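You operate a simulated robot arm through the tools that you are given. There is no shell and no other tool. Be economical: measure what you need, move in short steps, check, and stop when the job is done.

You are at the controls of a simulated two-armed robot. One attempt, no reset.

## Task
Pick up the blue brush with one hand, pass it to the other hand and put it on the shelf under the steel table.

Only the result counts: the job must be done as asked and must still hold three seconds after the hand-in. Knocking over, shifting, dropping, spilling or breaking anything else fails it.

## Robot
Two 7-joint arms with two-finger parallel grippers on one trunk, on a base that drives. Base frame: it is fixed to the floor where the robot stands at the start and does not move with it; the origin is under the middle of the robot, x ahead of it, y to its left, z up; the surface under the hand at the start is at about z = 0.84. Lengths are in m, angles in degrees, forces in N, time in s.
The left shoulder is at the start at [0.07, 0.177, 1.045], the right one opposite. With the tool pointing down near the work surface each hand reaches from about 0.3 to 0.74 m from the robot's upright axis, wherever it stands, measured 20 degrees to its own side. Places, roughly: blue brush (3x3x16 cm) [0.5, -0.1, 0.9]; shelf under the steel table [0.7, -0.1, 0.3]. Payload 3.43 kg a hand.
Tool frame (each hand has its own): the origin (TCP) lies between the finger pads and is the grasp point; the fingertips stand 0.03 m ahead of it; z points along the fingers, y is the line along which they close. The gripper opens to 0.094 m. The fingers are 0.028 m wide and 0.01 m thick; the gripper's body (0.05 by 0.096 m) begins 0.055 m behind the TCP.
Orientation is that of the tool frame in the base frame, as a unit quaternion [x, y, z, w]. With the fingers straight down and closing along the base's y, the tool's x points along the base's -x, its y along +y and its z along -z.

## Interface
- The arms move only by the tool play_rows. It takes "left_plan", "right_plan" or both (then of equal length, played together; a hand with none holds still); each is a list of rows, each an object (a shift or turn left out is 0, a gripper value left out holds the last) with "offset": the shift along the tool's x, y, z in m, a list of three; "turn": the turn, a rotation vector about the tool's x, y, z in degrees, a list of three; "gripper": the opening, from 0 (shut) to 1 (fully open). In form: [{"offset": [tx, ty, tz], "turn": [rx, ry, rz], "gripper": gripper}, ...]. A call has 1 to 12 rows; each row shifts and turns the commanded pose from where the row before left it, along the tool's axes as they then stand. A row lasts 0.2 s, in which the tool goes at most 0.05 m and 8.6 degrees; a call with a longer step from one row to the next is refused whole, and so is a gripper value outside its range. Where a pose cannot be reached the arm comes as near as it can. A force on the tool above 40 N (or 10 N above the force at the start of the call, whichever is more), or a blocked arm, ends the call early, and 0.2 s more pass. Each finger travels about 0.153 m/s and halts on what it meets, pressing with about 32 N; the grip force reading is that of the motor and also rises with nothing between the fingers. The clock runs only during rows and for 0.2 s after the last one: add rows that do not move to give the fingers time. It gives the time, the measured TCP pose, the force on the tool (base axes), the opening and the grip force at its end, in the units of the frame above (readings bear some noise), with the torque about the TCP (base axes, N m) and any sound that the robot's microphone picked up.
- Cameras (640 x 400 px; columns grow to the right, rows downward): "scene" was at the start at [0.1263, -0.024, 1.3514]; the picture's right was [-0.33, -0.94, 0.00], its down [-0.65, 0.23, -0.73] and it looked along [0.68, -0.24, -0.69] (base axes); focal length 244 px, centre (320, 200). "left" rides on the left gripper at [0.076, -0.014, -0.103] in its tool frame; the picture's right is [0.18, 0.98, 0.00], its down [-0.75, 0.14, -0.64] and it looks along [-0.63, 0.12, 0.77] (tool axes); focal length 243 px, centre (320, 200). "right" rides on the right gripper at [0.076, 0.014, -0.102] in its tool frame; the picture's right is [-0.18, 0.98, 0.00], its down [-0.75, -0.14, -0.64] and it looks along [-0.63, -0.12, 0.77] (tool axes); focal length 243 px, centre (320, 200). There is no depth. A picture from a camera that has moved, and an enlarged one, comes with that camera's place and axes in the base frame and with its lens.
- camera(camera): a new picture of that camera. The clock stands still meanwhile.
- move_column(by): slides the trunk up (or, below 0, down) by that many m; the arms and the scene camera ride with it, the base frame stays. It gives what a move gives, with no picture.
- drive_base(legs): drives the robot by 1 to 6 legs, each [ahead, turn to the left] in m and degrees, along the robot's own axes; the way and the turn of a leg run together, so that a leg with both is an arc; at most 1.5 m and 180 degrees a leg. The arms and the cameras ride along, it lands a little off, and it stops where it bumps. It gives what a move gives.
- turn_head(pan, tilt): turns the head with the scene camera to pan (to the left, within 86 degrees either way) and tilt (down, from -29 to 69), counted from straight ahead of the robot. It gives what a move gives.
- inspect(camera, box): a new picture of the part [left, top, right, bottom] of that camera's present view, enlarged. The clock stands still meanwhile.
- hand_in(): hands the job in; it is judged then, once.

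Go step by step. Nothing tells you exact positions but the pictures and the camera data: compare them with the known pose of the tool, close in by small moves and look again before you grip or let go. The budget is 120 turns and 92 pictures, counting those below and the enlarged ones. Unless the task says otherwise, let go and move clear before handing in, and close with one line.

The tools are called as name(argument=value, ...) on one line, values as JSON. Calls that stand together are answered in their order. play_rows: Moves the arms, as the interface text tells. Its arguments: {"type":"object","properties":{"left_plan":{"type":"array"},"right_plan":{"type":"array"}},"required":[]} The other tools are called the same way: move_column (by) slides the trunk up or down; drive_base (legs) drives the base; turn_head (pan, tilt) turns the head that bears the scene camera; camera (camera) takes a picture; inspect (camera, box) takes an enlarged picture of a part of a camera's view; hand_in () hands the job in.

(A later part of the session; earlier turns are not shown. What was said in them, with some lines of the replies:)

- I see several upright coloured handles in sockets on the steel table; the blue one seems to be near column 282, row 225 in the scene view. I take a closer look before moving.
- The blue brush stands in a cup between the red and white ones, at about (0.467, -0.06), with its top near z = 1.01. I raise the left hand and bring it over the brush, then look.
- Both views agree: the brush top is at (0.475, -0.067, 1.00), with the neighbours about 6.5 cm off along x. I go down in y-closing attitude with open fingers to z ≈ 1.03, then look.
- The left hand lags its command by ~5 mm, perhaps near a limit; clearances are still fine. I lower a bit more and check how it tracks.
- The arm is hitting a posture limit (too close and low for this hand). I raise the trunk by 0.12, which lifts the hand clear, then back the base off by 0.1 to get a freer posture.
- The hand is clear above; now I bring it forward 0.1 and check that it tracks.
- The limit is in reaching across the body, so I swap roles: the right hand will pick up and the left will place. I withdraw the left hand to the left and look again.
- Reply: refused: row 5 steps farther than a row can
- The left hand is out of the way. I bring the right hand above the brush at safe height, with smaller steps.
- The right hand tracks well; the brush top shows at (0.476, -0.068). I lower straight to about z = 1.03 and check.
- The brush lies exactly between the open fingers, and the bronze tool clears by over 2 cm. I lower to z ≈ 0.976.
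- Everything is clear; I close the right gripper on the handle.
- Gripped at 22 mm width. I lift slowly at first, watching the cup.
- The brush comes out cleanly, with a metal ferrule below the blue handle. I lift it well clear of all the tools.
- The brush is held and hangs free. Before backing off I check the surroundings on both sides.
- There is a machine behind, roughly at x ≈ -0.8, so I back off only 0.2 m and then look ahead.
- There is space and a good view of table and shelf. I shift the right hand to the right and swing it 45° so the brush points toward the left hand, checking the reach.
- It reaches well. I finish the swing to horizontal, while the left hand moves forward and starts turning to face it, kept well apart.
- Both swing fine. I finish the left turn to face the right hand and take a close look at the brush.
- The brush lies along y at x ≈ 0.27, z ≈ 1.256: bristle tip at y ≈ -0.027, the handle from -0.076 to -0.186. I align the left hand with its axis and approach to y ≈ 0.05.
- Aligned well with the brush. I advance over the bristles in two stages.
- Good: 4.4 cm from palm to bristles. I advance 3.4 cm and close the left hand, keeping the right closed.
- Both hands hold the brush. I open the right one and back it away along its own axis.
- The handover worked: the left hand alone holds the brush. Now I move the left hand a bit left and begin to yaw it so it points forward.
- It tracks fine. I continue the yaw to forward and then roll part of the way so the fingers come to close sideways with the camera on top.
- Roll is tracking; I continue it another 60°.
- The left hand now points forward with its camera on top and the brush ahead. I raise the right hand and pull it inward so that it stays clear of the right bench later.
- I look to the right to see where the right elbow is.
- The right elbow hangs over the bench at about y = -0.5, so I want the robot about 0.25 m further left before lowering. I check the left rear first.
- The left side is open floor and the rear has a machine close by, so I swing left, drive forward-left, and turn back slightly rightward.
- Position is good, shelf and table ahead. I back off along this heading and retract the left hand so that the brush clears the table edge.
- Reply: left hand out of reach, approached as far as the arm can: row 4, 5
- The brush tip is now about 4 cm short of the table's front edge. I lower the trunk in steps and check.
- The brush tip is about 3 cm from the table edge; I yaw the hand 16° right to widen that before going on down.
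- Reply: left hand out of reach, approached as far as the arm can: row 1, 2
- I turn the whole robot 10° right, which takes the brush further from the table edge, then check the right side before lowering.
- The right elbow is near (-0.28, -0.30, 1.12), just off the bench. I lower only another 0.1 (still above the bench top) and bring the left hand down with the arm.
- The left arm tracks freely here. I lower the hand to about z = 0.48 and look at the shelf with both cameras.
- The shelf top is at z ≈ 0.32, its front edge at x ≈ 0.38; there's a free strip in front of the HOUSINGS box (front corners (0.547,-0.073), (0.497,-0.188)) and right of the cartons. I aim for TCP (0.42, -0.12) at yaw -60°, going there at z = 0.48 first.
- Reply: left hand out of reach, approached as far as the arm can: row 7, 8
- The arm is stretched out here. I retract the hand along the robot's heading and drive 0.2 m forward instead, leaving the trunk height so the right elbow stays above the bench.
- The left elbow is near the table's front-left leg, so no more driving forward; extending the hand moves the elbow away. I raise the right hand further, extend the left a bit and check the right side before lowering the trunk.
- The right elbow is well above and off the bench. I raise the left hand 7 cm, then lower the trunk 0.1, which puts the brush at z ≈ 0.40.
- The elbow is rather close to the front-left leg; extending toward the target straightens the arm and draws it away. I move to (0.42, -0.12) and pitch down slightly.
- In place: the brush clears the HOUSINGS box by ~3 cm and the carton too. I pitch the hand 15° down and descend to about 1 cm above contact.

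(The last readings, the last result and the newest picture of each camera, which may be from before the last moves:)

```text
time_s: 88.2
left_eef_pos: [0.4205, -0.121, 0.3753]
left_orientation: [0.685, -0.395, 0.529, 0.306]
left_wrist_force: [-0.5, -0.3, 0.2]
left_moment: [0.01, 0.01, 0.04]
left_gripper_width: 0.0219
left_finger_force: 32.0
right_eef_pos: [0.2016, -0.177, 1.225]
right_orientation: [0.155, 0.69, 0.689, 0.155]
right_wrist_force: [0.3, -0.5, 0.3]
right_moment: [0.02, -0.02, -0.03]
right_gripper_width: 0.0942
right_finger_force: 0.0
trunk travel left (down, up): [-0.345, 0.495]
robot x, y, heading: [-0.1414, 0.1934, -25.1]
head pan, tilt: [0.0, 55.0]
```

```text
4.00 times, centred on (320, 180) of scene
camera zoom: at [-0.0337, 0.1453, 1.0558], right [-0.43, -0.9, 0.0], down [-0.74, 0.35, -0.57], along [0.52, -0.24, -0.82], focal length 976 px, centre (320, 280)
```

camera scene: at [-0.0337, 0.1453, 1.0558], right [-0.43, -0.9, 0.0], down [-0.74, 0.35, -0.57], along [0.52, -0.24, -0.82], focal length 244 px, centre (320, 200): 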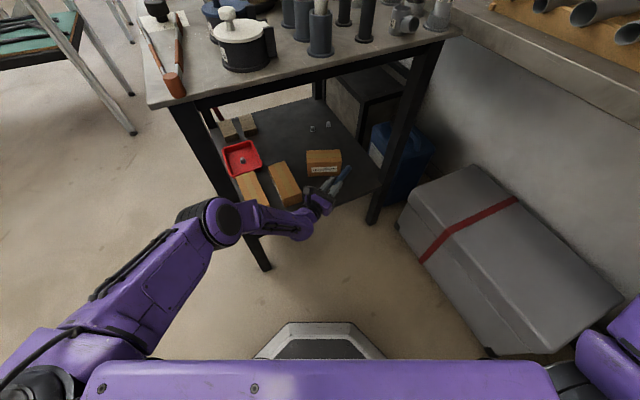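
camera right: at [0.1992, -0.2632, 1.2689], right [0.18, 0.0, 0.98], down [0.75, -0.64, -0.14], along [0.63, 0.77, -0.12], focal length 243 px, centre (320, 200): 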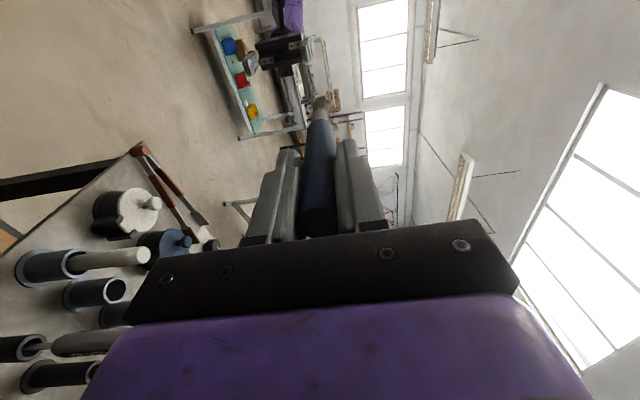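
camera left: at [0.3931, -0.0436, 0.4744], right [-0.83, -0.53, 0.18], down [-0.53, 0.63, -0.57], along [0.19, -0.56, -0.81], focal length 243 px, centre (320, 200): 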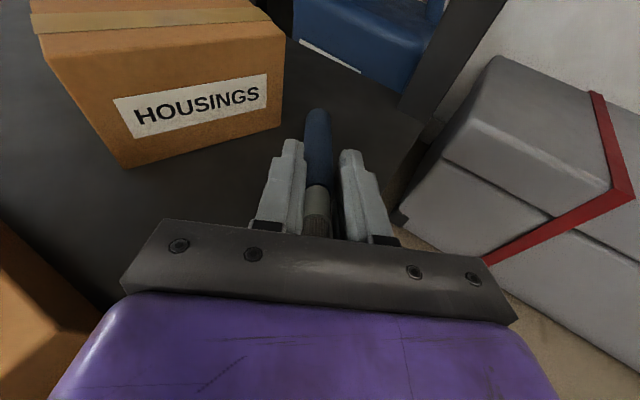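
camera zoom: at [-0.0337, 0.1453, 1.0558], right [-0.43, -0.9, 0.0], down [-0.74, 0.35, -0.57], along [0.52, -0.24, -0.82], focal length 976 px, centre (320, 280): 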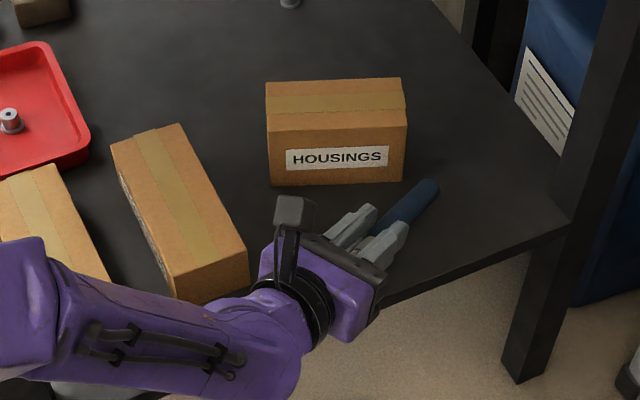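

The bristle end would lie only about 1 cm inside the shelf edge, so I shift the hand 2 cm inward and 4 cm to the right, where there is also more room by the box.

play_rows(left_plan=[{"offset": [0.0058, 0.0014, 0.0216]}, {"offset": [0.0057, 0.0013, 0.0215]}, {}, {}])

inspect(camera="scene", box=[240, 130, 400, 230])

camera(camera="left")

```text
time_s: 89.2
left_eef_pos: [0.4393, -0.1617, 0.3756]
left_orientation: [0.686, -0.396, 0.528, 0.306]
left_wrist_force: [0.5, -0.5, -0.8]
left_moment: [0.05, -0.02, 0.0]
left_gripper_width: 0.0215
left_finger_force: 32.3
right_eef_pos: [0.1998, -0.1773, 1.2243]
right_orientation: [0.156, 0.69, 0.69, 0.154]
right_wrist_force: [0.1, 0.0, -0.4]
right_moment: [-0.03, 0.0, -0.02]
right_gripper_width: 0.0938
right_finger_force: 0.2
trunk travel left (down, up): [-0.345, 0.495]
robot x, y, heading: [-0.1432, 0.1929, -25.5]
head pan, tilt: [0.0, 55.0]
```

```text
4.00 times, centred on (320, 180) of scene
camera zoom: at [-0.0337, 0.1452, 1.0558], right [-0.43, -0.9, 0.0], down [-0.74, 0.35, -0.57], along [0.52, -0.24, -0.82], focal length 976 px, centre (320, 280)
```

zoom: 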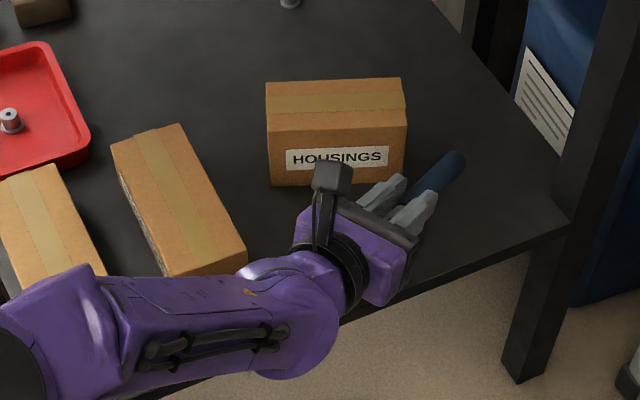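

```text
26 pictures are left
camera left: at [0.4132, -0.0842, 0.4745], right [-0.83, -0.53, 0.18], down [-0.53, 0.63, -0.57], along [0.19, -0.56, -0.81], focal length 243 px, centre (320, 200)
```

left: 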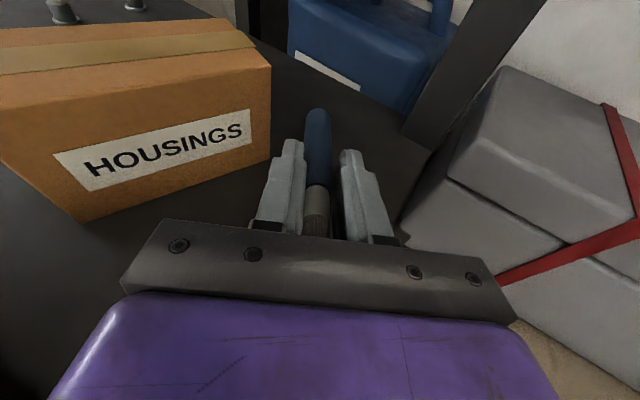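

Good clearances. I descend in small steps until the handle tip touches the shelf.

play_rows(left_plan=[{"offset": [-0.0039, 0, 0.001]}, {"offset": [-0.0039, 0, 0.001]}, {"offset": [-0.0029, 0, 0.0008]}, {}])

inspect(camera="left", box=[220, 80, 420, 240])

```text
time_s: 90.2
left_eef_pos: [0.44, -0.1615, 0.3669]
left_orientation: [0.685, -0.395, 0.53, 0.306]
left_wrist_force: [1.3, -1.0, 9.3]
left_moment: [-0.94, -0.56, -0.02]
left_gripper_width: 0.0217
left_finger_force: 31.9
right_eef_pos: [0.1984, -0.1763, 1.2243]
right_orientation: [0.154, 0.69, 0.69, 0.155]
right_wrist_force: [-0.4, -1.1, 1.1]
right_moment: [0.02, 0.0, -0.02]
right_gripper_width: 0.094
right_finger_force: 0.0
trunk travel left (down, up): [-0.345, 0.495]
robot x, y, heading: [-0.1413, 0.1947, -25.2]
head pan, tilt: [0.0, 55.0]
```

```text
2.50 times, centred on (320, 160) of left
camera zoom: at [0.4132, -0.0837, 0.4659], right [-0.83, -0.53, 0.18], down [-0.53, 0.63, -0.57], along [0.19, -0.57, -0.8], focal length 606 px, centre (320, 300)
```

zoom: 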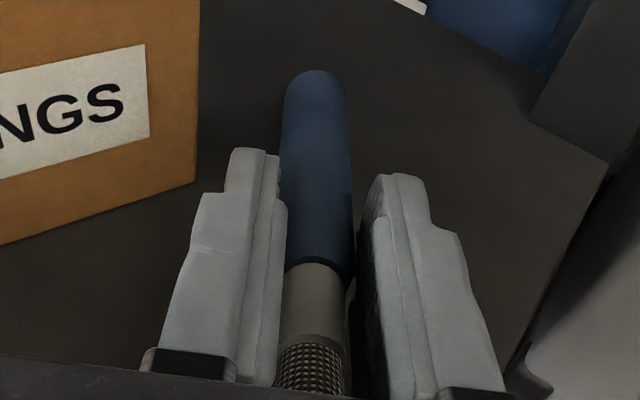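

The handle tip rests on the shelf (9 N). I loosen the grip just slightly so the brush settles between the fingers, then look.

play_rows(left_plan=[{"offset": [0.0015, 0, 0], "gripper": 0.24}, {"gripper": 0.26}, {"gripper": 0.28}, {"gripper": 0.3}, {}, {}, {}])

inspect(camera="left", box=[220, 80, 420, 240])

```text
time_s: 91.8
left_eef_pos: [0.4409, -0.1606, 0.3659]
left_orientation: [0.685, -0.396, 0.528, 0.306]
left_wrist_force: [-0.3, 0.0, -0.8]
left_moment: [-0.01, -0.02, -0.04]
left_gripper_width: 0.0282
left_finger_force: 0.1
right_eef_pos: [0.2004, -0.177, 1.2246]
right_orientation: [0.155, 0.69, 0.69, 0.154]
right_wrist_force: [0.3, 0.0, 0.8]
right_moment: [-0.02, 0.01, 0.0]
right_gripper_width: 0.0941
right_finger_force: 0.1
trunk travel left (down, up): [-0.345, 0.495]
robot x, y, heading: [-0.14, 0.1955, -25.5]
head pan, tilt: [0.0, 55.0]
```

```text
2.50 times, centred on (320, 160) of left
camera zoom: at [0.4134, -0.0838, 0.4652], right [-0.83, -0.53, 0.18], down [-0.53, 0.63, -0.57], along [0.19, -0.56, -0.81], focal length 606 px, centre (320, 300)
```

zoom: 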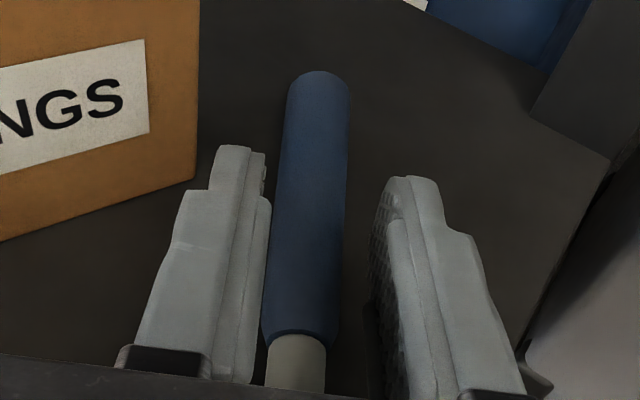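

The brush lies flat on the shelf, free between the fingers. I open a bit more, check it doesn't roll, and lift straight up.

play_rows(left_plan=[{"gripper": 0.4}, {"gripper": 0.5}, {"gripper": 0.6}, {}, {}])

inspect(camera="left", box=[220, 80, 420, 240])

inspect(camera="scene", box=[240, 130, 400, 230])

```text
time_s: 93.0
left_eef_pos: [0.44, -0.1603, 0.3664]
left_orientation: [0.686, -0.396, 0.528, 0.306]
left_wrist_force: [0.3, 0.0, 0.1]
left_moment: [0.0, 0.01, 0.01]
left_gripper_width: 0.0563
left_finger_force: 0.1
right_eef_pos: [0.1996, -0.1773, 1.2243]
right_orientation: [0.156, 0.69, 0.69, 0.155]
right_wrist_force: [-0.5, 0.0, -0.4]
right_moment: [-0.02, -0.04, 0.0]
right_gripper_width: 0.0941
right_finger_force: 0.1
trunk travel left (down, up): [-0.345, 0.495]
robot x, y, heading: [-0.1404, 0.1923, -25.5]
head pan, tilt: [0.0, 55.0]
```

```text
2.50 times, centred on (320, 160) of left
camera zoom: at [0.4134, -0.0838, 0.4652], right [-0.83, -0.53, 0.18], down [-0.53, 0.63, -0.57], along [0.19, -0.56, -0.81], focal length 606 px, centre (320, 300)
```

zoom: 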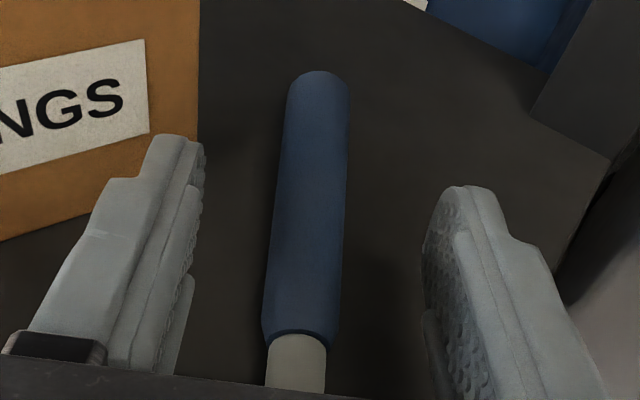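

```text
4.00 times, centred on (320, 180) of scene
camera zoom: at [-0.0338, 0.1453, 1.0558], right [-0.43, -0.9, 0.0], down [-0.74, 0.35, -0.57], along [0.52, -0.24, -0.82], focal length 976 px, centre (320, 280)
```

zoom: 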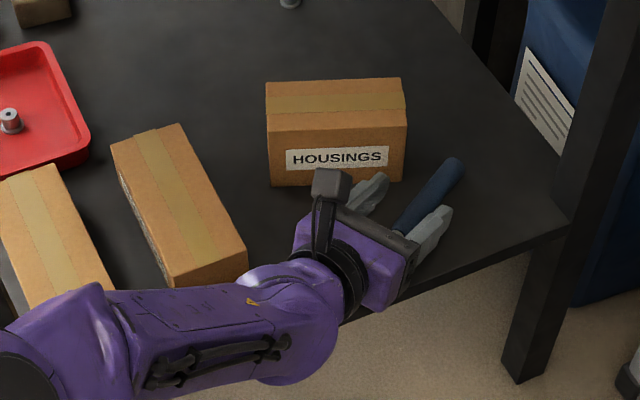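

The brush stays put. I raise the hand straight up about 8 cm and draw it back a little.

play_rows(left_plan=[{"offset": [0.0193, 0, -0.0052]}, {"offset": [0.0193, 0, -0.0052]}, {"offset": [0.0193, 0, -0.0052]}, {"offset": [0.0193, 0, -0.0052]}, {"offset": [0, 0.01, -0.025]}, {"offset": [0, 0.01, -0.025]}, {"offset": [0, 0.01, -0.025]}, {}, {}])

camera(camera="left")

camera(camera="scene")

inspect(camera="scene", box=[240, 130, 400, 230])

```text
time_s: 95.0
left_eef_pos: [0.3774, -0.1141, 0.4659]
left_orientation: [0.685, -0.397, 0.528, 0.306]
left_wrist_force: [-0.2, -0.2, -1.3]
left_moment: [0.04, 0.02, 0.01]
left_gripper_width: 0.0563
left_finger_force: 0.0
right_eef_pos: [0.1995, -0.1768, 1.2256]
right_orientation: [0.155, 0.689, 0.69, 0.154]
right_wrist_force: [-0.2, 0.3, -0.1]
right_moment: [0.03, -0.05, 0.01]
right_gripper_width: 0.0939
right_finger_force: 0.1
trunk travel left (down, up): [-0.345, 0.495]
robot x, y, heading: [-0.1454, 0.1931, -25.4]
head pan, tilt: [0.0, 55.0]
```

```text
21 pictures are left
camera left: at [0.3499, -0.0357, 0.5643], right [-0.83, -0.53, 0.18], down [-0.53, 0.63, -0.57], along [0.19, -0.56, -0.8], focal length 243 px, centre (320, 200)
```

left: 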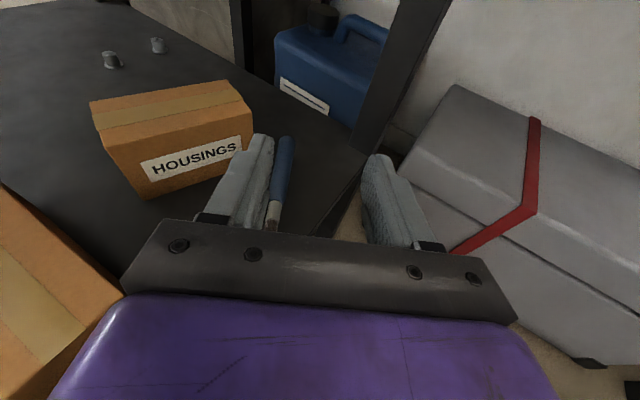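

```text
20 pictures are left
camera scene: at [-0.0338, 0.1454, 1.0558], right [-0.43, -0.9, 0.0], down [-0.74, 0.35, -0.57], along [0.52, -0.24, -0.82], focal length 244 px, centre (320, 200)
```

scene: 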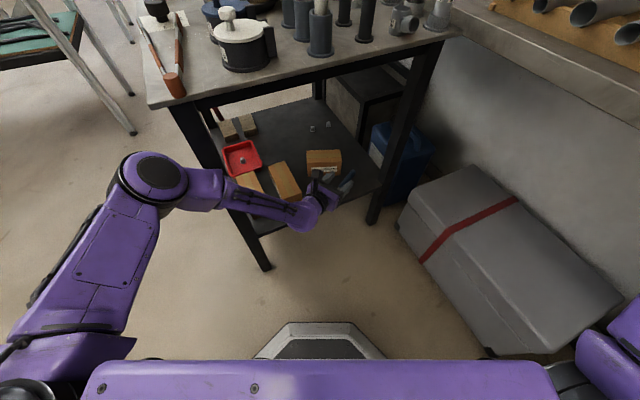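

```text
4.00 times, centred on (320, 180) of scene
camera zoom: at [-0.0338, 0.1454, 1.0558], right [-0.43, -0.9, 0.0], down [-0.74, 0.35, -0.57], along [0.52, -0.24, -0.82], focal length 976 px, centre (320, 280)
```

zoom: 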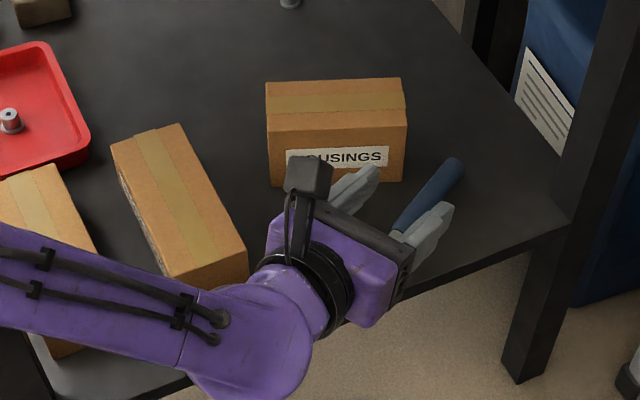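

The brush lies flat on the shelf, inside the front edge and unchanged after the release. The hand is about 10 cm above it and everything else is where it was. I hand in.

hand_in()

```text
The job is handed in.
```

The blue brush was picked up with the right hand, passed to the left, and laid flat on the shelf under the steel table; nothing else appeared to have moved in the last pictures.
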